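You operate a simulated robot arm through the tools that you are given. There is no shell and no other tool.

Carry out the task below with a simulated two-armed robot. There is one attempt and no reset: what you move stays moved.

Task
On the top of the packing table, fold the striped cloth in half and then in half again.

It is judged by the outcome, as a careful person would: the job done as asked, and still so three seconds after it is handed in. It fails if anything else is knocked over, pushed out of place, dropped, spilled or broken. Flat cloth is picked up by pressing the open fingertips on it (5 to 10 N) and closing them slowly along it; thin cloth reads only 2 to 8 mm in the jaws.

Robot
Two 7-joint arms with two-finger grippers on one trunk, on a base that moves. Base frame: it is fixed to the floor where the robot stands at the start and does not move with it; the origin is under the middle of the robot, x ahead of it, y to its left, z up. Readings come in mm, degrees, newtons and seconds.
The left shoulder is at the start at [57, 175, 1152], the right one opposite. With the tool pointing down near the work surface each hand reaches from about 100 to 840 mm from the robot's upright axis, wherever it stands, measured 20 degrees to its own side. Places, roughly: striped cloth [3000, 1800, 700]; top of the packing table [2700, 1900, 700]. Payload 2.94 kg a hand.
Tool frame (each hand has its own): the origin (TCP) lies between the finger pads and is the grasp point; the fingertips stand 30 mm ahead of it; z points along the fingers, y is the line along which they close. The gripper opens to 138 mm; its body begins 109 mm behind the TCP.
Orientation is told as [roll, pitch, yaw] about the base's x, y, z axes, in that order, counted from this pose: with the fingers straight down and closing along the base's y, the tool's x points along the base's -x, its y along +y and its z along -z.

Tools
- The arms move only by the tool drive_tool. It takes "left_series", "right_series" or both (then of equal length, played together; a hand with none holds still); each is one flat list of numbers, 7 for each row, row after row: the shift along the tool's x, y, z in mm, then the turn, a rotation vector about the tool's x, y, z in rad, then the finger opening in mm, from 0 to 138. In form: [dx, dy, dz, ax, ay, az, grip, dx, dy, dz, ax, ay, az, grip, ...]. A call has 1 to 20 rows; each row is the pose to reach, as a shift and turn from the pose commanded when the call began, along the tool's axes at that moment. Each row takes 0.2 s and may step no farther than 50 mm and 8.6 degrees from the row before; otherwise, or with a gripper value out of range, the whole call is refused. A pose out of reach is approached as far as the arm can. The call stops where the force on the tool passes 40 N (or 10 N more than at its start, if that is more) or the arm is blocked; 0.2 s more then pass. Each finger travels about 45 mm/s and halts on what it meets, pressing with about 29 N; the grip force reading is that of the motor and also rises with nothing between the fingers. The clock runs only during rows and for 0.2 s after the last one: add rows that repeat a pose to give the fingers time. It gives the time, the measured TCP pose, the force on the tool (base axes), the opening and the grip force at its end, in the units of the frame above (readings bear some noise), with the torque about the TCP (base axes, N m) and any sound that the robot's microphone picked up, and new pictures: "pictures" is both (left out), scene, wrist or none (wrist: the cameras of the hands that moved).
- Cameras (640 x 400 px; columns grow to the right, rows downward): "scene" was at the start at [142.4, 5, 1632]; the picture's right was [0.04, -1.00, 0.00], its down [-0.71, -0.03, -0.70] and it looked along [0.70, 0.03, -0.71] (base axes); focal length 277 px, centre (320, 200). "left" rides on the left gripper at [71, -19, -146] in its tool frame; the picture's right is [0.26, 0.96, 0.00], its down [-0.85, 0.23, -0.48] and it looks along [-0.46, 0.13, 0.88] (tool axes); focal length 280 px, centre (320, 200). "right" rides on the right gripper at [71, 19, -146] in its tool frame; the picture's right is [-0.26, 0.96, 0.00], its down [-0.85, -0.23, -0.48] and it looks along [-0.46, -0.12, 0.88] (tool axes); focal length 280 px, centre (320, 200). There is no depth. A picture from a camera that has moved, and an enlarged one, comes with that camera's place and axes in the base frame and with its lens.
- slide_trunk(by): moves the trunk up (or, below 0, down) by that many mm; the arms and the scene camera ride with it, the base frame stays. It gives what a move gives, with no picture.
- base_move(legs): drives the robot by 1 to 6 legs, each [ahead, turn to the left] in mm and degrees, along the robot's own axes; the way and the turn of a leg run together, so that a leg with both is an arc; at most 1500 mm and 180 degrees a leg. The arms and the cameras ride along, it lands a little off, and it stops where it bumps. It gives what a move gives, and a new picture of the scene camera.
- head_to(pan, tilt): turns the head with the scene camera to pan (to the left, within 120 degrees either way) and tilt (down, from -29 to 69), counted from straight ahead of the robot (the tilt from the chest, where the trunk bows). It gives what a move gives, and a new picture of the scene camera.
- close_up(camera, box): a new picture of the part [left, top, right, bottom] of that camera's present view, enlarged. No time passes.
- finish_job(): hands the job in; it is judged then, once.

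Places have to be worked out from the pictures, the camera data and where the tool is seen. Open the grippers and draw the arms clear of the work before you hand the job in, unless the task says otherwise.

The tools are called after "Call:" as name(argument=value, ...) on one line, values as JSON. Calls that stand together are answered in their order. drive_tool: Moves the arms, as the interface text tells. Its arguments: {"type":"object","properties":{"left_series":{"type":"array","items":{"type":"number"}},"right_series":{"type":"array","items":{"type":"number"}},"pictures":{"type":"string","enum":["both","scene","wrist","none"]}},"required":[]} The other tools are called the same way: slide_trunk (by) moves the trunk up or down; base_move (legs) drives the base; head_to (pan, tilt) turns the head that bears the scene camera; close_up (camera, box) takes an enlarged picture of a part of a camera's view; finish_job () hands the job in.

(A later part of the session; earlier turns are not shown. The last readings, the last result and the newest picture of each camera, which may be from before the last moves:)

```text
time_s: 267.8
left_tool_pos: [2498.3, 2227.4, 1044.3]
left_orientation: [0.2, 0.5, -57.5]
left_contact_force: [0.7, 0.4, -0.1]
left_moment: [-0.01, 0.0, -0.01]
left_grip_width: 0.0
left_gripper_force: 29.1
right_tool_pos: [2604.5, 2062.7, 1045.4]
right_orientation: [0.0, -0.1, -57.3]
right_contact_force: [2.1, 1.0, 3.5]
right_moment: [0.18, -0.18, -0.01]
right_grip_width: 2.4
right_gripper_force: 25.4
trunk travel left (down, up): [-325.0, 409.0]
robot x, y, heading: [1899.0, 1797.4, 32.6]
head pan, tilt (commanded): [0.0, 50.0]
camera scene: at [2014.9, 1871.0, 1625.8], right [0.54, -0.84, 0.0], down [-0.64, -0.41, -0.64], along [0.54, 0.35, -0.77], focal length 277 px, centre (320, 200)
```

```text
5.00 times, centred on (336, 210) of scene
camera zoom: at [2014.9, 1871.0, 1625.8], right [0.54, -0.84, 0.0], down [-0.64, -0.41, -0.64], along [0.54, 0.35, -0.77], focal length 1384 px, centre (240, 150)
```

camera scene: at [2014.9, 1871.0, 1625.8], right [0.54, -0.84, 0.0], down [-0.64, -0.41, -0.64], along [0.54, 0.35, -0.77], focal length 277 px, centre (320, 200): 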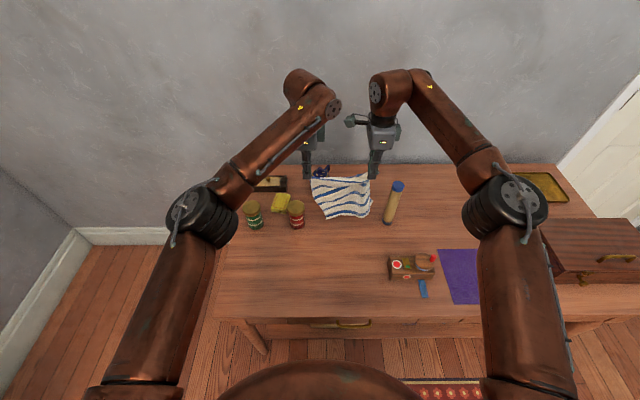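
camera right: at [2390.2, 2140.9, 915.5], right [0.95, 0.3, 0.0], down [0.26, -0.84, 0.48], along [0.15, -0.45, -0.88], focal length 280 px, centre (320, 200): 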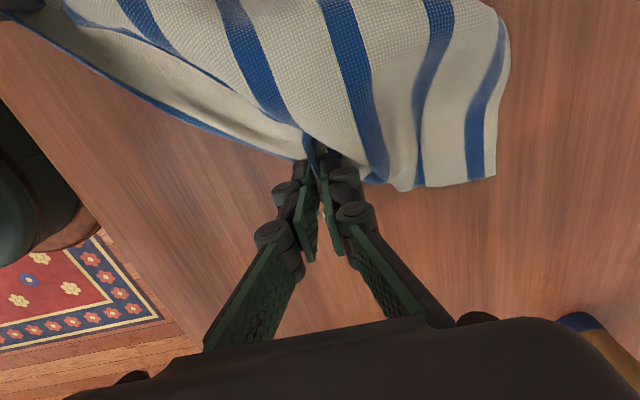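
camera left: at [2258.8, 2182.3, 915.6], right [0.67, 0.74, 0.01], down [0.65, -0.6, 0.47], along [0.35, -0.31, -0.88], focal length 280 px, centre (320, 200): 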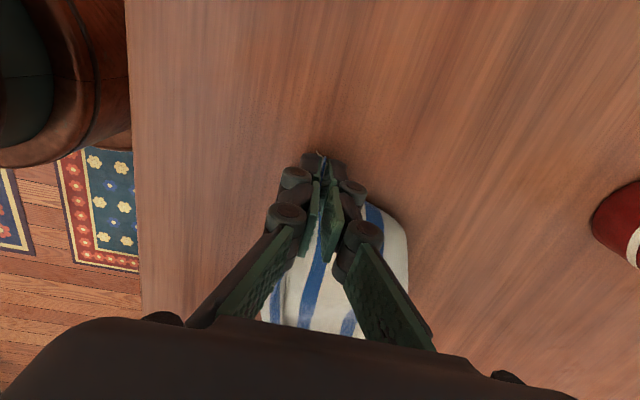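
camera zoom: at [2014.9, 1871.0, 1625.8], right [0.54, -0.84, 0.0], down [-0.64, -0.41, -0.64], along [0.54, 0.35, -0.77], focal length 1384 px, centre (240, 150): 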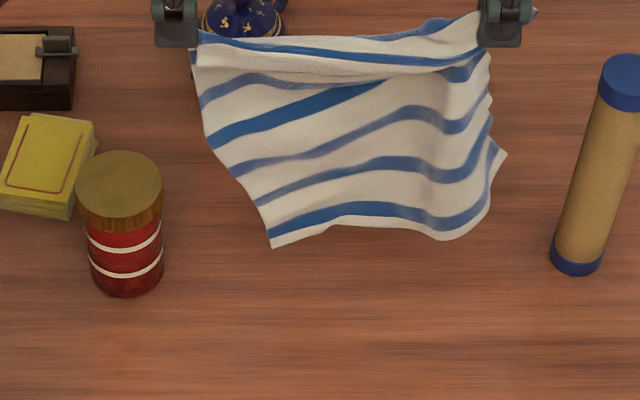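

It is still hanging from both hands. I lay it promptly toward me along a gentle diagonal.

Call:
drive_tool(left_series=[0, -2, 12, 0, 0, 0, 0, 0, -5, 26, 0, 0, 0, 0, 0, -10, 40, 0, 0, 0, 0, 0, -20, 50, 0, 0, 0, 0, 0, -33, 61, 0, 0, 0, 0, 0, -46, 73, 0, 0, 0, 0, 0, -59, 85, 0, 0, 0, 0, 0, -72, 98, 0, 0, 0, 0, 0, -85, 111, 0, 0, 0, 0, 0, -98, 124, 0, 0, 0, 0, 0, -111, 137, 0, 0, 0, 0, 0, -124, 150, 0, 0, 0, 0, 0, -138, 163, 0, 0, 0, 0, 0, -152, 176, 0, 0, 0, 0, 0, -166, 189, 0, 0, 0, 0, 0, -180, 203, 0, 0, 0, 0, 0, -195, 218, 0, 0, 0, 0, 0, -210, 234, 0, 0, 0, 0, 0, -226, 251, 0, 0, 0, 0, 0, -242, 267, 0, 0, 0, 0], right_series=[0, -2, 12, 0, 0, 0, 0, 0, -5, 26, 0, 0, 0, 0, 0, -10, 40, 0, 0, 0, 0, 0, -20, 50, 0, 0, 0, 0, 0, -33, 61, 0, 0, 0, 0, 0, -46, 73, 0, 0, 0, 0, 0, -59, 85, 0, 0, 0, 0, 0, -72, 98, 0, 0, 0, 0, 0, -85, 111, 0, 0, 0, 0, 0, -98, 124, 0, 0, 0, 0, 0, -111, 137, 0, 0, 0, 0, 0, -124, 150, 0, 0, 0, 0, 0, -138, 163, 0, 0, 0, 0, 0, -152, 176, 0, 0, 0, 0, 0, -166, 189, 0, 0, 0, 0, 0, -180, 203, 0, 0, 0, 0, 0, -195, 218, 0, 0, 0, 0, 0, -210, 234, 0, 0, 0, 0, 0, -226, 251, 0, 0, 0, 0, 0, -242, 267, 0, 0, 0, 0], pictures="scene")

Call:
close_up(camera="scene", box=[264, 215, 408, 305])

```text
time_s: 272.0
left_tool_pos: [2293.4, 2098.8, 775.4]
left_orientation: [0.2, 0.3, -57.5]
left_contact_force: [-0.5, -1.3, -0.9]
left_moment: [0.0, -0.05, 0.01]
left_grip_width: 0.0
left_gripper_force: 28.0
right_tool_pos: [2402.0, 1929.3, 778.8]
right_orientation: [0.1, -0.1, -57.3]
right_contact_force: [-0.1, -0.1, 0.4]
right_moment: [0.03, -0.03, -0.02]
right_grip_width: 4.1
right_gripper_force: 25.4
trunk travel left (down, up): [-325.0, 409.0]
robot x, y, heading: [1897.0, 1795.4, 32.7]
head pan, tilt (commanded): [0.0, 50.0]
camera scene: at [2014.3, 1870.8, 1625.9], right [0.54, -0.84, 0.0], down [-0.64, -0.41, -0.64], along [0.54, 0.35, -0.77], focal length 277 px, centre (320, 200)
```

scene: 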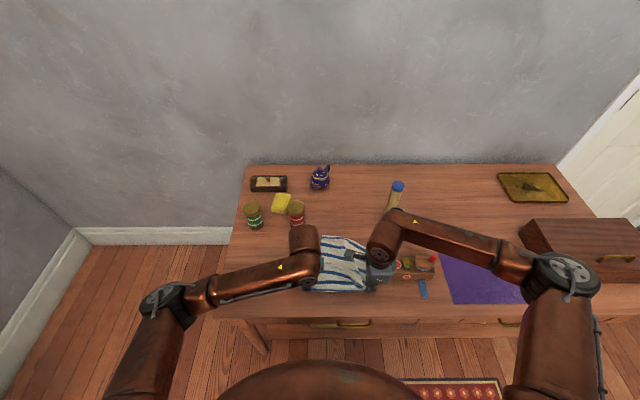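

```text
4.44 times, centred on (336, 260) of scene
camera zoom: at [2014.3, 1870.8, 1625.9], right [0.54, -0.84, 0.0], down [-0.64, -0.41, -0.64], along [0.54, 0.35, -0.77], focal length 1231 px, centre (249, -67)
```

zoom: 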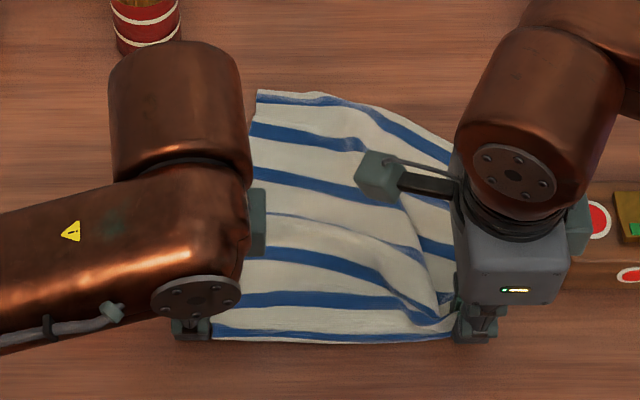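

It lies nearly flat with a diagonal wrinkle on the right. I tension it a little (20 mm toward me, right hand 12 mm outward), then release and lift.

Call:
drive_tool(left_series=[2, -5, -1, 0, 0, 0, 0, 3, -10, -1, 0, 0, 0, 0, 3, -15, -1, 0, 0, 0, 0, 3, -20, 0, 0, 0, 0, 0, 3, -20, 4, 0, 0, 0, 0, 3, -20, 5, 0, 0, 0, 6, 3, -20, 5, 0, 0, 0, 14, 3, -20, 4, 0, 0, 0, 22, 3, -20, -6, 0, 0, 0, 28, 3, -20, -30, 0, 0, 0, 32, 8, -5, -70, 0, 0, 0, 40, 20, 15, -110, 0, 0, 0, 40, 40, 35, -150, 0, 0, 0, 40, 40, 35, -150, 0, 0, 0, 40], right_series=[-4, -5, -1, 0, 0, 0, 0, -8, -10, -1, 0, 0, 0, 0, -12, -15, -1, 0, 0, 0, 0, -12, -20, 0, 0, 0, 0, 0, -12, -20, 5, 0, 0, 0, 0, -12, -20, 8, 0, 0, 0, 6, -12, -20, 8, 0, 0, 0, 14, -12, -20, 7, 0, 0, 0, 22, -12, -20, -4, 0, 0, 0, 28, -12, -20, -30, 0, 0, 0, 32, -17, -5, -70, 0, 0, 0, 40, -30, 15, -110, 0, 0, 0, 40, -50, 35, -150, 0, 0, 0, 40, -50, 35, -150, 0, 0, 0, 40], pictures="scene")

Call:
close_up(camera="scene", box=[264, 220, 408, 310])

```text
time_s: 275.0
left_tool_pos: [2300.0, 2147.1, 926.9]
left_orientation: [0.2, 0.5, -57.3]
left_contact_force: [0.5, -0.4, 0.1]
left_moment: [0.0, -0.01, 0.01]
left_grip_width: 40.2
left_gripper_force: 0.0
right_tool_pos: [2456.1, 1908.2, 925.7]
right_orientation: [0.1, -0.3, -57.3]
right_contact_force: [0.6, -0.3, 0.5]
right_moment: [0.0, 0.02, 0.03]
right_grip_width: 40.0
right_gripper_force: 0.0
trunk travel left (down, up): [-325.0, 409.0]
robot x, y, heading: [1899.8, 1796.4, 32.9]
head pan, tilt (commanded): [0.0, 50.0]
camera scene: at [2015.0, 1870.8, 1625.7], right [0.54, -0.84, 0.0], down [-0.64, -0.41, -0.64], along [0.54, 0.35, -0.77], focal length 277 px, centre (320, 200)
```

scene: 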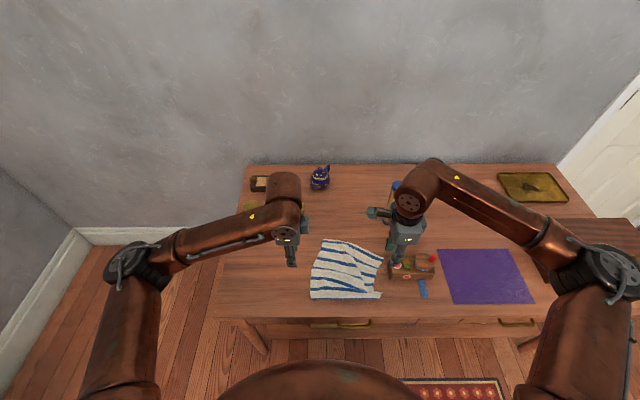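

```text
4.44 times, centred on (336, 265) of scene
camera zoom: at [2015.0, 1870.8, 1625.7], right [0.54, -0.84, 0.0], down [-0.64, -0.41, -0.64], along [0.54, 0.35, -0.77], focal length 1231 px, centre (249, -89)
```

zoom: 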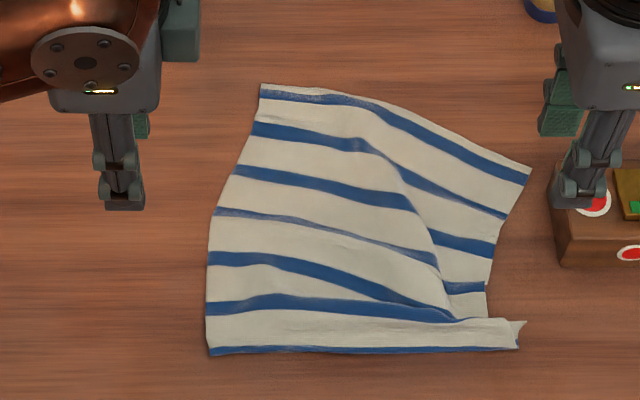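

The cloth has a big pleat on its right side: the far-right corner is at about (607, −223). I'll pinch just inside that corner with the right hand and push it away from me to open the pleat; first I position over (594, −198), clear of the box.

Call:
drive_tool(right_series=[4, 20, 0, 0, 0, 0, 36, 8, 42, 0, 0, 0, 0, 36, 9, 63, 0, 0, 0, 0, 36, 9, 63, 35, 0, 0, 0, 36, 9, 63, 70, 0, 0, 0, 36, 9, 63, 105, 0, 0, 0, 36, 9, 63, 132, 0, 0, 0, 36, 9, 63, 140, 0, 0, 0, 36, 9, 63, 140, 0, 0, 0, 36], pictures="both")

```text
time_s: 277.0
left_tool_pos: [2300.7, 2148.5, 926.5]
left_orientation: [0.2, 0.4, -57.4]
left_contact_force: [0.6, 0.4, 0.2]
left_moment: [-0.03, -0.01, 0.01]
left_grip_width: 40.0
left_gripper_force: 0.1
right_tool_pos: [2506.6, 1948.0, 786.9]
right_orientation: [0.0, -0.2, -57.3]
right_contact_force: [0.2, -0.4, 0.1]
right_moment: [-0.03, -0.03, 0.04]
right_grip_width: 35.9
right_gripper_force: 0.0
trunk travel left (down, up): [-325.0, 409.0]
robot x, y, heading: [1896.8, 1795.0, 32.9]
head pan, tilt (commanded): [0.0, 50.0]
camera scene: at [2014.4, 1871.0, 1625.8], right [0.54, -0.84, 0.0], down [-0.64, -0.41, -0.64], along [0.54, 0.35, -0.77], focal length 277 px, centre (320, 200)
camera right: at [2484.7, 2018.5, 932.6], right [0.95, 0.3, 0.0], down [0.26, -0.84, 0.48], along [0.15, -0.45, -0.88], focal length 280 px, centre (320, 200)
```

scene: 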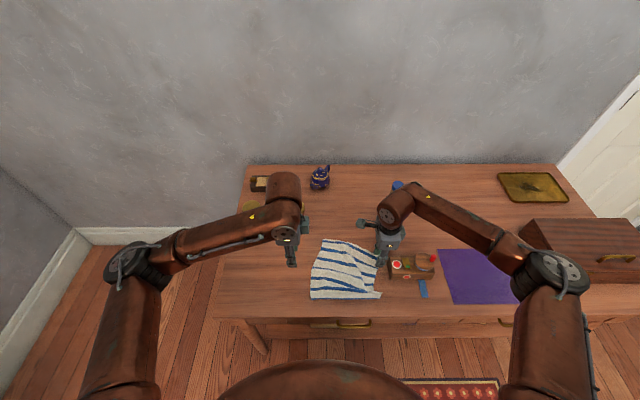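
right: 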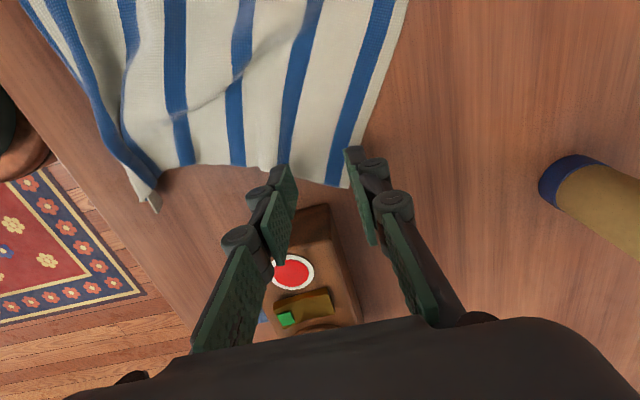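

The corner is between the fingers with the box safely to the right. I shift 8 mm inward, lower, press and close.

Call:
drive_tool(right_series=[4, 0, 5, 0, 0, 0, 38, 8, 0, 11, 0, 0, 0, 38, 8, 0, 15, 0, 0, 0, 38, 8, 0, 18, 0, 0, 0, 38, 8, 0, 18, 0, 0, 0, 35, 8, 0, 18, 0, 0, 0, 32, 8, 0, 18, 0, 0, 0, 29, 8, 0, 18, 0, 0, 0, 26, 8, 0, 18, 0, 0, 0, 23, 8, 0, 18, 0, 0, 0, 20, 8, 0, 18, 0, 0, 0, 17, 8, 0, 18, 0, 0, 0, 14, 8, 0, 18, 0, 0, 0, 11, 8, 0, 18, 0, 0, 0, 8, 8, 0, 18, 0, 0, 0, 5, 8, 0, 18, 0, 0, 0, 2, 8, 0, 18, 0, 0, 0, 0, 8, 0, 18, 0, 0, 0, 0], pictures="none")

```text
time_s: 280.8
left_tool_pos: [2299.6, 2147.7, 926.7]
left_orientation: [0.2, 0.4, -57.4]
left_contact_force: [0.3, -0.3, -0.1]
left_moment: [0.03, -0.01, 0.01]
left_grip_width: 40.2
left_gripper_force: 0.0
right_tool_pos: [2503.0, 1956.6, 771.3]
right_orientation: [0.2, -0.1, -57.4]
right_contact_force: [0.2, 1.4, -2.8]
right_moment: [-0.09, -0.13, -0.01]
right_grip_width: 6.5
right_gripper_force: 36.9
trunk travel left (down, up): [-325.0, 409.0]
robot x, y, heading: [1899.3, 1798.5, 32.9]
head pan, tilt (commanded): [0.0, 50.0]
```

The corner is gripped (6.5 mm). I lift it slightly, push it 120 mm away from me to pull the pleat open, set it down and release.

Call:
drive_tool(right_series=[0, 0, -8, 0, 0, 0, 0, 2, 10, -15, 0, 0, 0, 0, 4, 25, -18, 0, 0, 0, 0, 6, 40, -18, 0, 0, 0, 0, 8, 55, -18, 0, 0, 0, 0, 10, 70, -18, 0, 0, 0, 0, 11, 85, -16, 0, 0, 0, 0, 12, 100, -12, 0, 0, 0, 0, 12, 112, -8, 0, 0, 0, 0, 12, 122, -4, 0, 0, 0, 0, 12, 124, 0, 0, 0, 0, 0, 12, 124, 0, 0, 0, 0, 8, 12, 124, -1, 0, 0, 0, 18, 12, 124, -4, 0, 0, 0, 26, 12, 124, -25, 0, 0, 0, 30, 12, 124, -70, 0, 0, 0, 36, 12, 110, -110, 0, 0, 0, 40, 5, 90, -150, 0, 0, 0, 40, 5, 90, -150, 0, 0, 0, 40], pictures="scene")

Call:
close_up(camera="scene", box=[264, 215, 408, 305])

```text
time_s: 284.8
left_tool_pos: [2300.0, 2148.1, 925.0]
left_orientation: [0.1, 0.4, -57.6]
left_contact_force: [0.0, 0.0, -0.1]
left_moment: [-0.01, 0.0, 0.02]
left_grip_width: 40.1
left_gripper_force: 0.1
right_tool_pos: [2575.8, 2008.9, 919.5]
right_orientation: [0.0, -0.1, -57.4]
right_contact_force: [0.1, 1.2, -0.7]
right_moment: [-0.04, 0.04, 0.02]
right_grip_width: 40.1
right_gripper_force: 0.1
trunk travel left (down, up): [-325.0, 409.0]
robot x, y, heading: [1899.6, 1796.7, 32.8]
head pan, tilt (commanded): [0.0, 50.0]
camera scene: at [2015.1, 1871.8, 1625.6], right [0.54, -0.84, 0.0], down [-0.64, -0.41, -0.64], along [0.54, 0.35, -0.77], focal length 277 px, centre (320, 200)
```

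scene: 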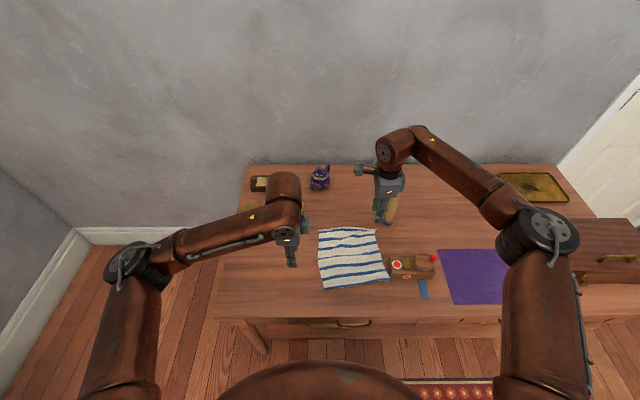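

```text
4.44 times, centred on (336, 260) of scene
camera zoom: at [2015.1, 1871.8, 1625.6], right [0.54, -0.84, 0.0], down [-0.64, -0.41, -0.64], along [0.54, 0.35, -0.77], focal length 1231 px, centre (249, -67)
```

zoom: 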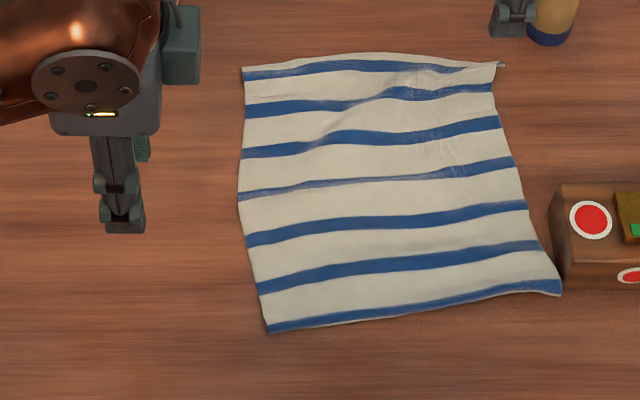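

All seven stripes lie flat again, with the cloth turned a few degrees. Now the centre-line pinch: left hand to (602, −8), right to (628, −197), lowering to z≈785.

Call:
drive_tool(left_series=[-22, 18, 0, 0, 0, 0, 40, -44, 36, 0, 0, 0, 0, 40, -66, 54, 10, 0, 0, 0, 40, -87, 72, 30, 0, 0, 0, 40, -87, 72, 65, 0, 0, 0, 40, -87, 72, 100, 0, 0, 0, 40, -87, 72, 130, 0, 0, 0, 40, -87, 72, 140, 0, 0, 0, 40, -87, 72, 140, 0, 0, 0, 40], right_series=[-3, -15, 0, 0, 0, 0, 40, -6, -30, 0, 0, 0, 0, 40, -9, -45, 10, 0, 0, 0, 40, -11, -58, 30, 0, 0, 0, 40, -11, -58, 65, 0, 0, 0, 40, -11, -58, 95, 0, 0, 0, 40, -11, -58, 125, 0, 0, 0, 40, -11, -58, 134, 0, 0, 0, 40, -11, -58, 134, 0, 0, 0, 40], pictures="wrist")

```text
time_s: 286.8
left_tool_pos: [2409.3, 2115.8, 786.5]
left_orientation: [0.2, 0.4, -57.5]
left_contact_force: [0.1, 0.2, 0.4]
left_moment: [0.03, 0.01, 0.01]
left_grip_width: 40.1
left_gripper_force: 0.0
right_tool_pos: [2531.6, 1967.6, 789.1]
right_orientation: [0.1, -0.2, -57.3]
right_contact_force: [0.1, 0.3, -0.4]
right_moment: [0.0, -0.01, 0.01]
right_grip_width: 40.0
right_gripper_force: 0.0
trunk travel left (down, up): [-325.0, 409.0]
robot x, y, heading: [1895.8, 1794.4, 32.7]
head pan, tilt (commanded): [0.0, 50.0]
camera right: at [2509.3, 2037.7, 933.0], right [0.95, 0.3, 0.0], down [0.26, -0.84, 0.48], along [0.15, -0.45, -0.88], focal length 280 px, centre (320, 200)
camera left: at [2354.9, 2166.5, 932.9], right [0.67, 0.74, 0.01], down [0.65, -0.6, 0.47], along [0.35, -0.31, -0.88], focal length 280 px, centre (320, 200)
```

right: 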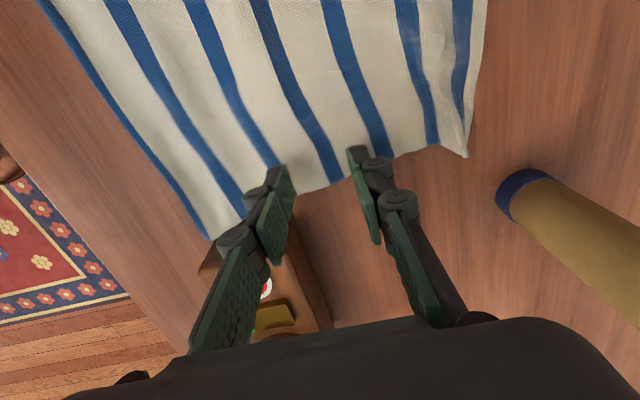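
left: 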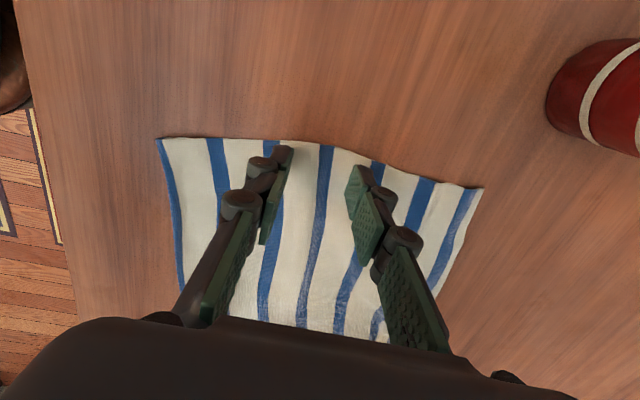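

Both sit exactly beside the fourth stripe. I lower, press and close both slowly in one sequence.

Call:
drive_tool(left_series=[3, 0, 6, 0, 0, 0, 40, 6, 0, 12, 0, 0, 0, 40, 6, 0, 17, 0, 0, 0, 40, 6, 0, 17.5, 0, 0, 0, 40, 6, 0, 17.5, 0, 0, 0, 37, 6, 0, 17.5, 0, 0, 0, 34, 6, 0, 17.5, 0, 0, 0, 31, 6, 0, 17.5, 0, 0, 0, 28, 6, 0, 17.5, 0, 0, 0, 25, 6, 0, 17.5, 0, 0, 0, 22, 6, 0, 17.5, 0, 0, 0, 19, 6, 0, 17, 0, 0, 0, 16, 6, 0, 17, 0, 0, 0, 13, 6, 0, 17, 0, 0, 0, 10, 6, 0, 17, 0, 0, 0, 7, 6, 0, 17, 0, 0, 0, 4, 6, 0, 17, 0, 0, 0, 1, 6, 0, 17, 0, 0, 0, 0, 6, 0, 17, 0, 0, 0, 0], right_series=[0, 0, 7, 0, 0, 0, 40, 0, 0, 14, 0, 0, 0, 40, 0, 0, 19, 0, 0, 0, 40, 0, 0, 20, 0, 0, 0, 40, 0, 0, 20, 0, 0, 0, 37, 0, 0, 20, 0, 0, 0, 34, 0, 0, 20, 0, 0, 0, 31, 0, 0, 20, 0, 0, 0, 28, 0, 0, 20, 0, 0, 0, 25, 0, 0, 20, 0, 0, 0, 22, 0, 0, 20, 0, 0, 0, 19, 0, 0, 19.5, 0, 0, 0, 16, 0, 0, 19.5, 0, 0, 0, 13, 0, 0, 19.5, 0, 0, 0, 10, 0, 0, 19.5, 0, 0, 0, 7, 0, 0, 19.5, 0, 0, 0, 4, 0, 0, 19.5, 0, 0, 0, 1, 0, 0, 19.5, 0, 0, 0, 0, 0, 0, 19.5, 0, 0, 0, 0], pictures="wrist")

```text
time_s: 290.8
left_tool_pos: [2404.5, 2120.1, 770.8]
left_orientation: [0.2, 0.4, -57.4]
left_contact_force: [0.4, -1.1, 6.4]
left_moment: [0.03, -0.09, -0.03]
left_grip_width: 0.7
left_gripper_force: 27.6
right_tool_pos: [2532.7, 1967.5, 769.8]
right_orientation: [0.2, -0.1, -57.2]
right_contact_force: [0.0, -1.0, 26.0]
right_moment: [-0.3, 0.14, -0.02]
right_grip_width: 6.2
right_gripper_force: 34.3
trunk travel left (down, up): [-325.0, 409.0]
robot x, y, heading: [1897.7, 1796.2, 32.8]
head pan, tilt (commanded): [0.0, 50.0]
camera right: at [2509.6, 2037.2, 913.4], right [0.95, 0.3, 0.0], down [0.26, -0.84, 0.48], along [0.15, -0.46, -0.88], focal length 280 px, centre (320, 200)
camera left: at [2350.4, 2170.8, 917.4], right [0.67, 0.74, 0.01], down [0.65, -0.6, 0.47], along [0.35, -0.31, -0.88], focal length 280 px, centre (320, 200)
```

right: 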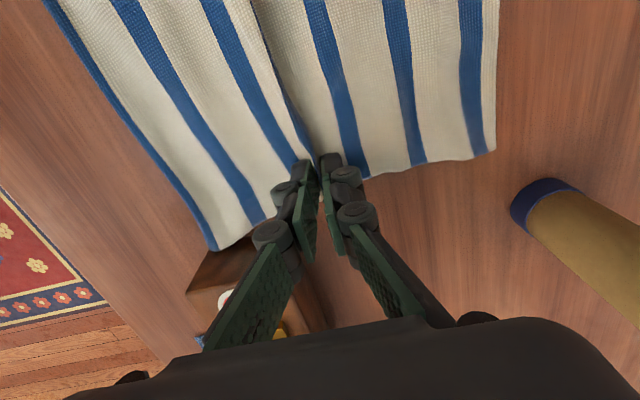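
left: 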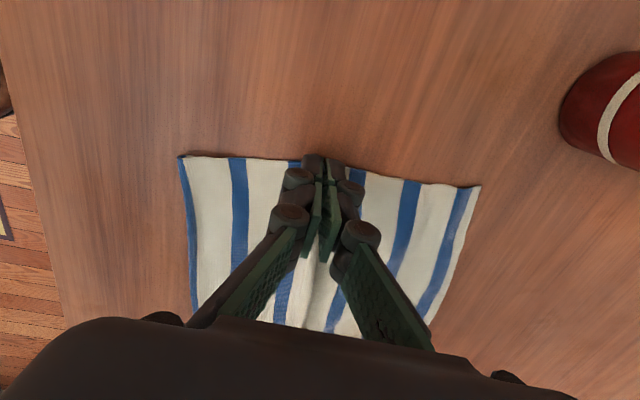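

Both are pinched on the middle line. I lift to hang, move 55 mm left (away from the box) and level the hands at X≈505.

Call:
drive_tool(left_series=[0, 0, -10, 0, 0, 0, 0, 0, 0, -30, 0, 0, 0, 0, 0, 0, -55, 0, 0, 0, 0, 0, 0, -80, 0, 0, 0, 0, 0, 0, -105, 0, 0, 0, 0, 0, 0, -130, 0, 0, 0, 0, 0, 0, -155, 0, 0, 0, 0, 0, -5, -175, 0, 0, 0, 0, 8, -15, -190, 0, 0, 0, 0, 18, -30, -190, 0, 0, 0, 0, 28, -48, -190, 0, 0, 0, 0, 38, -66, -190, 0, 0, 0, 0, 48, -84, -190, 0, 0, 0, 0, 55, -97, -190, 0, 0, 0, 0, 57, -97, -185, 0, 0, 0, 0, 58, -97, -175, 0, 0, 0, 0, 58, -97, -165, 0, 0, 0, 0, 58, -97, -155, 0, 0, 0, 0, 58, -97, -150, 0, 0, 0, 0, 58, -97, -150, 0, 0, 0, 0], right_series=[0, 0, -10, 0, 0, 0, 0, 0, 0, -30, 0, 0, 0, 0, 0, 0, -55, 0, 0, 0, 0, 0, 0, -80, 0, 0, 0, 0, 0, 0, -105, 0, 0, 0, 0, 0, 0, -130, 0, 0, 0, 0, 0, 0, -155, 0, 0, 0, 0, 0, -7, -175, 0, 0, 0, 0, 8, -20, -190, 0, 0, 0, 0, 18, -40, -190, 0, 0, 0, 0, 28, -62, -190, 0, 0, 0, 0, 38, -84, -190, 0, 0, 0, 0, 46, -106, -190, 0, 0, 0, 0, 52, -122, -190, 0, 0, 0, 0, 52, -122, -185, 0, 0, 0, 0, 52, -122, -175, 0, 0, 0, 0, 52, -122, -165, 0, 0, 0, 0, 52, -122, -155, 0, 0, 0, 0, 52, -122, -150, 0, 0, 0, 0, 52, -122, -150, 0, 0, 0, 0], pictures="scene")

Call:
close_up(camera="scene", box=[280, 225, 392, 295])

```text
time_s: 295.0
left_tool_pos: [2291.5, 2118.2, 921.1]
left_orientation: [0.2, 0.6, -57.4]
left_contact_force: [-0.3, 0.9, -0.5]
left_moment: [0.0, 0.0, -0.01]
left_grip_width: 0.2
left_gripper_force: 22.0
right_tool_pos: [2401.1, 1947.2, 916.8]
right_orientation: [0.0, -0.2, -57.3]
right_contact_force: [-0.3, -0.4, 0.2]
right_moment: [0.0, -0.03, 0.02]
right_grip_width: 5.7
right_gripper_force: 25.2
trunk travel left (down, up): [-325.0, 409.0]
robot x, y, heading: [1896.0, 1794.5, 32.9]
head pan, tilt (commanded): [0.0, 50.0]
camera scene: at [2014.3, 1870.9, 1625.9], right [0.54, -0.84, 0.0], down [-0.64, -0.41, -0.64], along [0.54, 0.35, -0.77], focal length 277 px, centre (320, 200)
```

scene: 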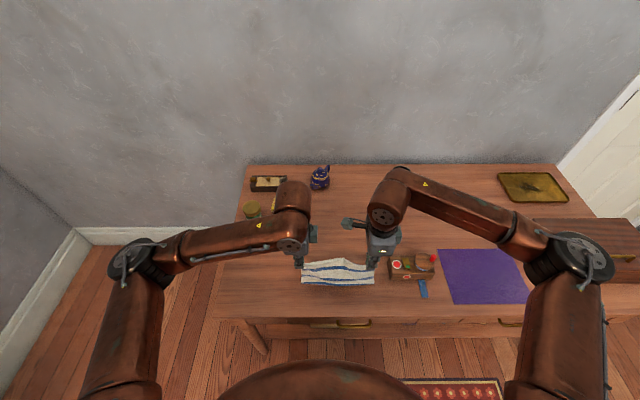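

```text
5.71 times, centred on (336, 260) of scene
camera zoom: at [2014.3, 1870.9, 1625.9], right [0.54, -0.84, 0.0], down [-0.64, -0.41, -0.64], along [0.54, 0.35, -0.77], focal length 1582 px, centre (229, -143)
```

zoom: 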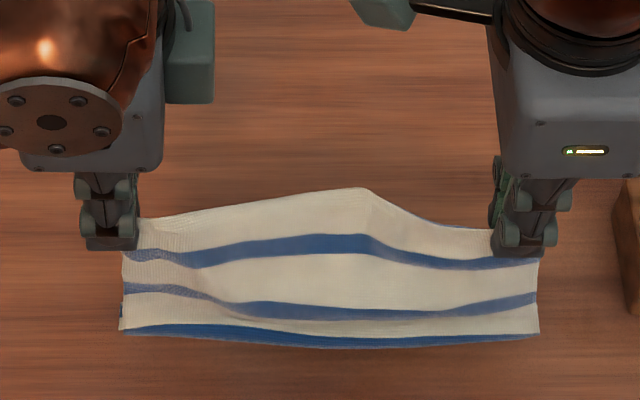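

It hangs nicely with three stripes in front. I lay it forward once more, crease ending at X≈640, keeping both grips.

Call:
drive_tool(left_series=[0, 6, 6, 0, 0, 0, 0, 0, 14, 13, 0, 0, 0, 0, 0, 24, 22, 0, 0, 0, 0, 0, 35, 32, 0, 0, 0, 0, 0, 46, 43, 0, 0, 0, 0, 0, 57, 54, 0, 0, 0, 0, 0, 68, 66, 0, 0, 0, 0, 0, 79, 78, 0, 0, 0, 0, 0, 90, 90, 0, 0, 0, 0, 0, 101, 102, 0, 0, 0, 0, 0, 112, 114, 0, 0, 0, 0, 0, 122, 126, 0, 0, 0, 0, 0, 130, 136, 0, 0, 0, 0, 0, 134, 142, 0, 0, 0, 0, 0, 134, 142, 0, 0, 0, 0], right_series=[0, 6, 6, 0, 0, 0, 0, 0, 14, 13, 0, 0, 0, 0, 0, 24, 22, 0, 0, 0, 0, 0, 35, 32, 0, 0, 0, 0, 0, 46, 43, 0, 0, 0, 0, 0, 57, 54, 0, 0, 0, 0, 0, 68, 66, 0, 0, 0, 0, 0, 79, 78, 0, 0, 0, 0, 0, 90, 90, 0, 0, 0, 0, 0, 101, 102, 0, 0, 0, 0, 0, 112, 114, 0, 0, 0, 0, 0, 122, 126, 0, 0, 0, 0, 0, 130, 134, 0, 0, 0, 0, 0, 134, 139, 0, 0, 0, 0, 0, 134, 139, 0, 0, 0, 0], pictures="both")

Call:
close_up(camera="scene", box=[280, 220, 392, 290])

```text
time_s: 298.2
left_tool_pos: [2404.9, 2189.3, 778.8]
left_orientation: [0.2, 0.5, -57.4]
left_contact_force: [0.7, -0.2, 0.4]
left_moment: [-0.1, 0.06, 0.01]
left_grip_width: 3.8
left_gripper_force: 25.6
right_tool_pos: [2512.5, 2018.4, 778.0]
right_orientation: [0.2, -0.2, -57.3]
right_contact_force: [-1.7, -0.1, -0.9]
right_moment: [0.0, -0.18, -0.01]
right_grip_width: 5.6
right_gripper_force: 41.2
trunk travel left (down, up): [-325.0, 409.0]
robot x, y, heading: [1900.6, 1795.5, 33.2]
head pan, tilt (commanded): [0.0, 50.0]
camera scene: at [2014.2, 1870.8, 1625.9], right [0.54, -0.84, 0.0], down [-0.64, -0.41, -0.64], along [0.54, 0.35, -0.77], focal length 277 px, centre (320, 200)
camera right: at [2490.8, 2088.2, 922.8], right [0.95, 0.3, 0.0], down [0.26, -0.84, 0.48], along [0.15, -0.46, -0.88], focal length 280 px, centre (320, 200)
camera left: at [2351.4, 2239.3, 925.9], right [0.67, 0.74, 0.01], down [0.65, -0.6, 0.47], along [0.35, -0.31, -0.88], focal length 280 px, centre (320, 200)
```

scene: 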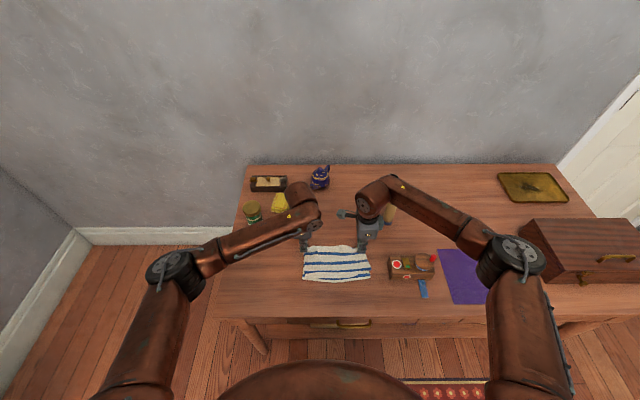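
right: 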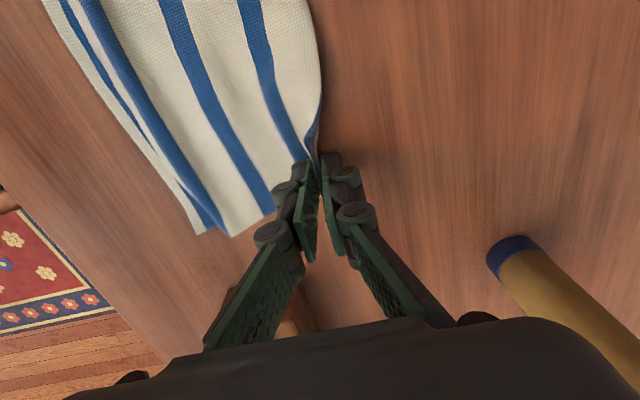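
left: 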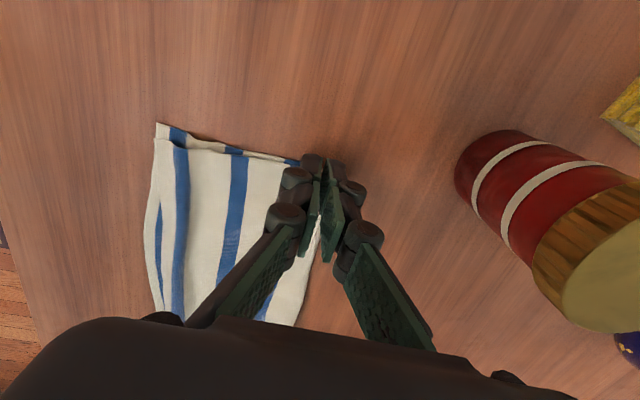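

```text
5.71 times, centred on (336, 255) of scene
camera zoom: at [2014.2, 1870.8, 1625.9], right [0.54, -0.84, 0.0], down [-0.64, -0.41, -0.64], along [0.54, 0.35, -0.77], focal length 1582 px, centre (229, -114)
```

zoom: 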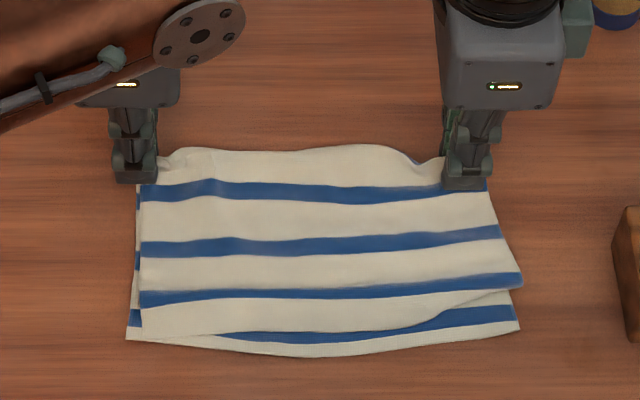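

The half-fold is good and both hands still hold the crease (joined layers). I now fold it in half again by carrying the crease itself over toward the near edge: an arc about X≈589 with a growing tilt, stopping just above landing to check.

Call:
drive_tool(left_series=[0, -1, -14.5, 0, 0, 0, 0, 0, -5, -28.5, 0, 0, 0, 0, 0, -10.5, -40.5, 0.05, 0, 0, 0, 0, -19, -49.4, 0.1, 0, 0, 0, 0, -29.2, -54.1, 0.16, 0, 0, 0, 0, -40.5, -55.8, 0.22, 0, 0, 0, 0, -51.7, -53.3, 0.28, 0, 0, 0, 0, -62, -47.8, 0.34, 0, 0, 0, 0, -70.3, -39.1, 0.4, 0, 0, 0, 0, -76, -29.5, 0.45, 0, 0, 0, 0, -76, -29.5, 0.45, 0, 0, 0], right_series=[0, -1, -14.5, 0, 0, 0, 0, 0, -5, -28.5, 0, 0, 0, 0, 0, -10.5, -40.5, 0.05, 0, 0, 0, 0, -19, -49.4, 0.1, 0, 0, 0, 0, -29.2, -54.1, 0.16, 0, 0, 0, 0, -40.5, -55.8, 0.22, 0, 0, 0, 0, -51.7, -53.3, 0.28, 0, 0, 0, 0, -62, -47.8, 0.34, 0, 0, 0, 0, -70.3, -39.1, 0.4, 0, 0, 0, 0, -76, -29.5, 0.45, 0, 0, 0, 0, -76, -29.5, 0.45, 0, 0, 0], pictures="both")

Call:
close_up(camera="scene", box=[280, 220, 392, 290])

```text
time_s: 300.6
left_tool_pos: [2343.4, 2150.1, 807.2]
left_orientation: [-25.6, 0.4, -57.5]
left_contact_force: [-0.2, 0.8, -0.4]
left_moment: [0.02, -0.02, 0.01]
left_grip_width: 1.0
left_gripper_force: 23.1
right_tool_pos: [2450.5, 1976.8, 806.3]
right_orientation: [-25.7, -0.1, -57.2]
right_contact_force: [-0.9, -0.2, -0.9]
right_moment: [0.05, 0.02, 0.02]
right_grip_width: 3.5
right_gripper_force: 25.4
trunk travel left (down, up): [-325.0, 409.0]
robot x, y, heading: [1898.8, 1792.9, 33.0]
head pan, tilt (commanded): [0.0, 50.0]
camera scene: at [2014.0, 1870.8, 1625.9], right [0.54, -0.84, 0.0], down [-0.64, -0.41, -0.64], along [0.54, 0.35, -0.77], focal length 277 px, centre (320, 200)
camera right: at [2479.3, 2080.2, 929.0], right [0.87, 0.25, -0.42], down [0.46, -0.71, 0.53], along [-0.17, -0.66, -0.74], focal length 280 px, centre (320, 200)
camera left: at [2344.2, 2235.9, 947.8], right [0.59, 0.69, -0.41], down [0.81, -0.5, 0.32], along [0.02, -0.53, -0.85], focal length 280 px, centre (320, 200)
```

scene: 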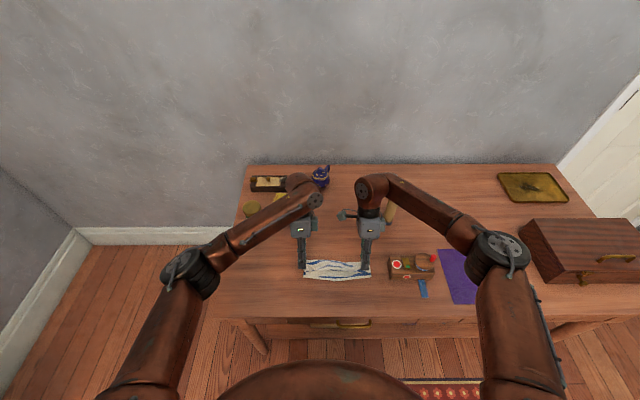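
right: 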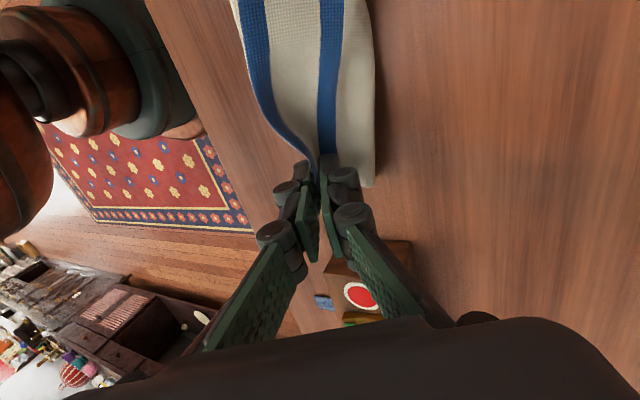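
left: 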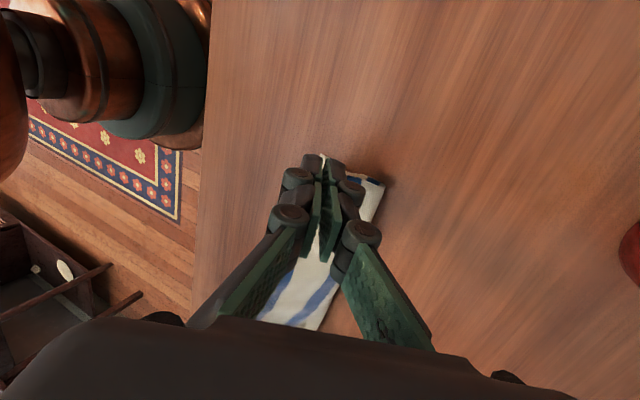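

```text
5.71 times, centred on (336, 255) of scene
camera zoom: at [2014.0, 1870.8, 1625.9], right [0.54, -0.84, 0.0], down [-0.64, -0.41, -0.64], along [0.54, 0.35, -0.77], focal length 1582 px, centre (229, -114)
```

zoom: 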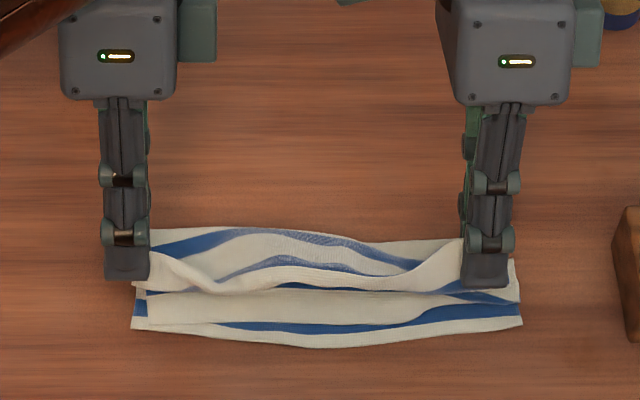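

The second fold is forming well; the crease needs to come about 20 mm further. I move it toward me and set it down near the edges.

Call:
drive_tool(left_series=[0, -8, 6.6, 0, 0, 0, 0, 0, -15.8, 13.2, 0, 0, 0, 0, 0, -12, 18.5, 0, 0, 0, 0, 0, -8, 24, 0, 0, 0, 0, 0, -4.4, 29, 0, 0, 0, 0, 0, -4.4, 29, 0, 0, 0, 0], right_series=[0, -8, 6.6, 0, 0, 0, 0, 0, -15.8, 13.2, 0, 0, 0, 0, 0, -12, 18.5, 0, 0, 0, 0, 0, -8, 24, 0, 0, 0, 0, 0, -4.4, 29, 0, 0, 0, 0, 0, -4.4, 29, 0, 0, 0, 0], pictures="scene")

Call:
close_up(camera="scene", box=[288, 235, 384, 295])

```text
time_s: 302.0
left_tool_pos: [2327.9, 2138.4, 784.6]
left_orientation: [-25.6, 0.4, -57.3]
left_contact_force: [-0.3, 0.4, 0.2]
left_moment: [0.02, -0.02, 0.01]
left_grip_width: 3.1
left_gripper_force: 25.0
right_tool_pos: [2436.2, 1969.7, 782.8]
right_orientation: [-25.7, -0.1, -57.4]
right_contact_force: [-0.4, -0.3, -0.9]
right_moment: [-0.05, 0.01, 0.05]
right_grip_width: 6.3
right_gripper_force: 28.8
trunk travel left (down, up): [-325.0, 409.0]
robot x, y, heading: [1896.1, 1796.3, 32.6]
head pan, tilt (commanded): [0.0, 50.0]
camera scene: at [2014.2, 1870.9, 1625.9], right [0.54, -0.84, 0.0], down [-0.64, -0.41, -0.64], along [0.54, 0.35, -0.77], focal length 277 px, centre (320, 200)
```

scene: 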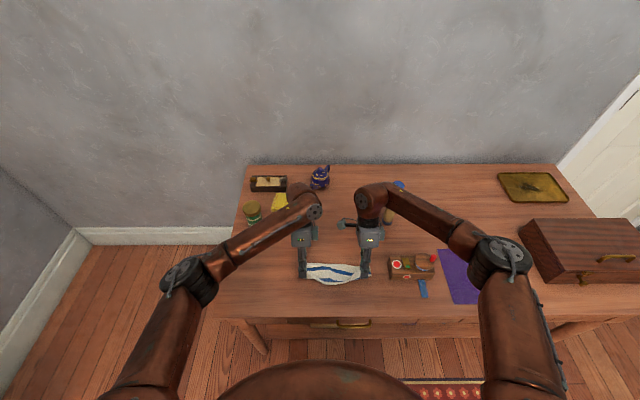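

```text
6.67 times, centred on (336, 265) of scene
camera zoom: at [2014.2, 1870.9, 1625.9], right [0.54, -0.84, 0.0], down [-0.64, -0.41, -0.64], along [0.54, 0.35, -0.77], focal length 1846 px, centre (213, -233)
```

zoom: 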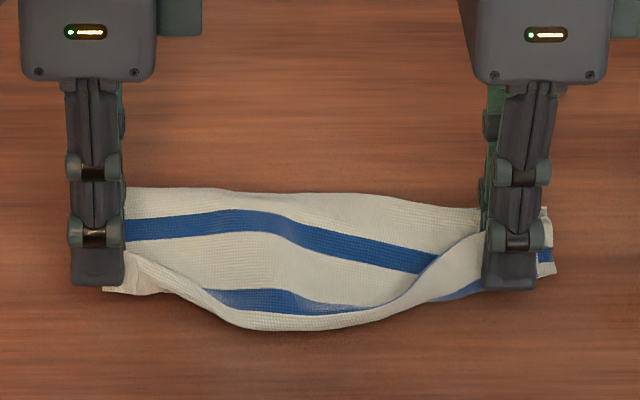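

The strip is forming neatly; the crease is at the near edges. I lower the last few millimetres, open gently and back the fingers out along their axis.

Call:
drive_tool(left_series=[0, 1, 4, 0, 0, 0, 0, 0, 2, 6, 0, 0, 0, 1, 0, 2, 6, 0, 0, 0, 6, 0, 2, 5, 0, 0, 0, 11, 0, 2, 3, 0, 0, 0, 16, 0, 2, -2, 0, 0, 0, 20, 0, 2, -12, 0, 0, 0, 22, 0, 2, -28, 0, 0, 0, 22, 0, 2, -55, 0, 0, 0, 22, 0, 2, -90, 0, 0, 0, 22, 0, 2, -130, 0, 0, 0, 22, 0, 2, -130, 0, 0, 0, 22], right_series=[0, 1, 4, 0, 0, 0, 0, 0, 2, 6, 0, 0, 0, 1, 0, 2, 6, 0, 0, 0, 6, 0, 2, 5, 0, 0, 0, 11, 0, 2, 3, 0, 0, 0, 16, 0, 2, -2, 0, 0, 0, 20, 0, 2, -12, 0, 0, 0, 22, 0, 2, -28, 0, 0, 0, 22, 0, 2, -55, 0, 0, 0, 22, 0, 2, -90, 0, 0, 0, 22, 0, 2, -130, 0, 0, 0, 22, 0, 2, -130, 0, 0, 0, 22], pictures="both")

Call:
close_up(camera="scene", box=[288, 235, 384, 295])

```text
time_s: 304.6
left_tool_pos: [2378.2, 2172.6, 895.8]
left_orientation: [-25.7, 0.5, -57.4]
left_contact_force: [-0.1, 0.5, 0.6]
left_moment: [0.0, 0.0, 0.0]
left_grip_width: 21.5
left_gripper_force: 0.1
right_tool_pos: [2484.6, 2001.4, 904.1]
right_orientation: [-25.8, -0.2, -57.1]
right_contact_force: [0.0, 0.3, 1.1]
right_moment: [-0.02, -0.03, 0.0]
right_grip_width: 22.1
right_gripper_force: 0.0
trunk travel left (down, up): [-325.0, 409.0]
robot x, y, heading: [1895.0, 1793.9, 33.0]
head pan, tilt (commanded): [0.0, 50.0]
camera scene: at [2015.2, 1871.4, 1625.6], right [0.54, -0.84, 0.0], down [-0.64, -0.41, -0.64], along [0.54, 0.35, -0.77], focal length 277 px, centre (320, 200)
camera right: at [2513.1, 2103.8, 1024.9], right [0.87, 0.25, -0.42], down [0.46, -0.71, 0.53], along [-0.17, -0.66, -0.74], focal length 280 px, centre (320, 200)
camera left: at [2379.7, 2257.8, 1037.8], right [0.59, 0.69, -0.42], down [0.81, -0.49, 0.32], along [0.02, -0.53, -0.85], focal length 280 px, centre (320, 200)
```

scene: 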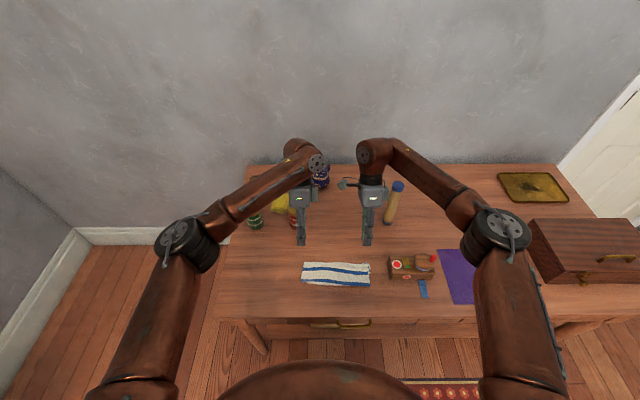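
right: 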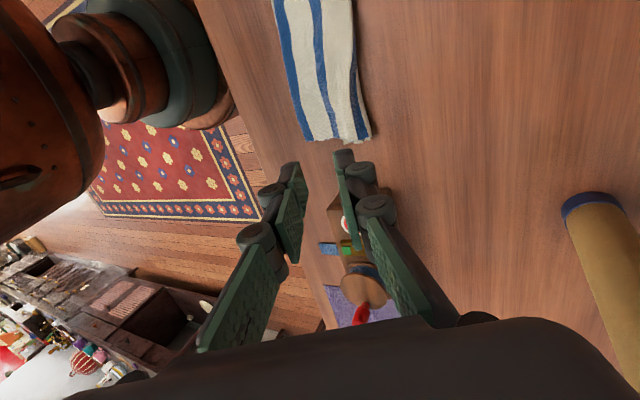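
left: 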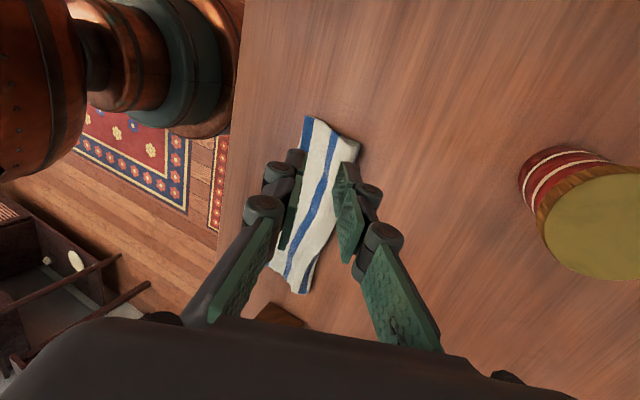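

```text
6.67 times, centred on (336, 265) of scene
camera zoom: at [2015.2, 1871.4, 1625.6], right [0.54, -0.84, 0.0], down [-0.64, -0.41, -0.64], along [0.54, 0.35, -0.77], focal length 1846 px, centre (213, -233)
```

zoom: 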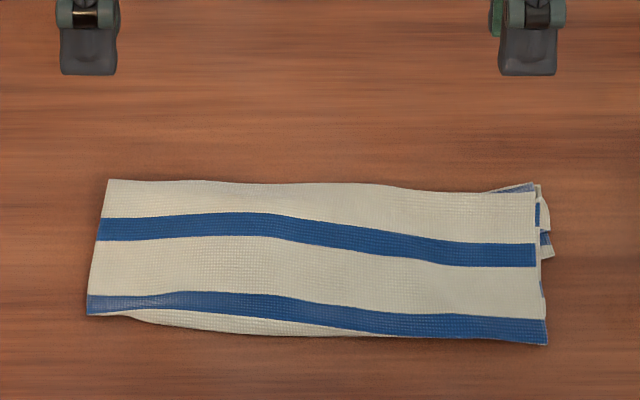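

The result is a neat four-layer strip, folded in half and in half again, lying flat on the table. I open the grippers, draw both arms up, back and outward, and take a final look.

Call:
drive_tool(left_series=[10, -13, -27, 0, 0, 0, 30, 25, -26, -54, 0, 0, 0, 40, 45, -60, -60, 0, 0, 0, 50, 65, -95, -64, 0, 0, 0, 60, 85, -125, -66, 0, 0, 0, 60, 100, -142, -66, 0, 0, 0, 60, 100, -142, -66, 0, 0, 0, 60, 100, -142, -66, 0, 0, 0, 60], right_series=[-10, -13, -27, 0, 0, 0, 30, -25, -26, -54, 0, 0, 0, 40, -45, -60, -60, 0, 0, 0, 50, -65, -95, -64, 0, 0, 0, 60, -85, -125, -66, 0, 0, 0, 60, -100, -142, -66, 0, 0, 0, 60, -100, -142, -66, 0, 0, 0, 60, -100, -142, -66, 0, 0, 0, 60], pictures="scene")

Call:
close_up(camera="scene", box=[280, 230, 392, 300])

```text
time_s: 306.4
left_tool_pos: [2241.0, 2200.6, 1022.6]
left_orientation: [-25.6, 0.4, -57.3]
left_contact_force: [-0.8, -0.3, -0.4]
left_moment: [-0.02, -0.01, 0.03]
left_grip_width: 60.0
left_gripper_force: 0.1
right_tool_pos: [2456.9, 1863.1, 1021.0]
right_orientation: [-25.7, -0.2, -57.3]
right_contact_force: [0.5, 0.0, 0.1]
right_moment: [-0.02, 0.05, 0.0]
right_grip_width: 59.8
right_gripper_force: 0.0
trunk travel left (down, up): [-325.0, 409.0]
robot x, y, heading: [1895.4, 1793.5, 32.9]
head pan, tilt (commanded): [0.0, 50.0]
camera scene: at [2014.0, 1870.8, 1625.9], right [0.54, -0.84, 0.0], down [-0.64, -0.41, -0.64], along [0.54, 0.35, -0.77], focal length 277 px, centre (320, 200)
```

scene: 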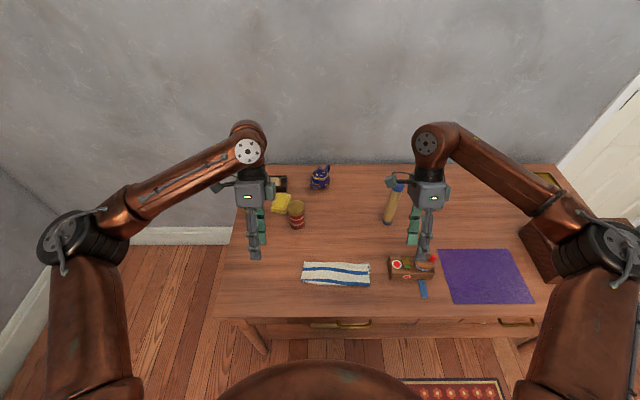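

```text
5.71 times, centred on (336, 265) of scene
camera zoom: at [2014.0, 1870.8, 1625.9], right [0.54, -0.84, 0.0], down [-0.64, -0.41, -0.64], along [0.54, 0.35, -0.77], focal length 1582 px, centre (229, -171)
```

zoom: 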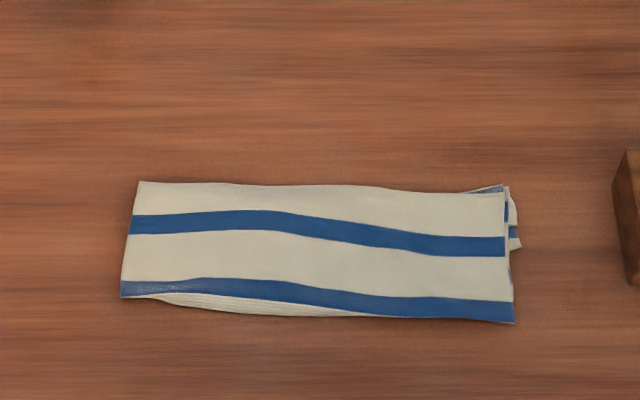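

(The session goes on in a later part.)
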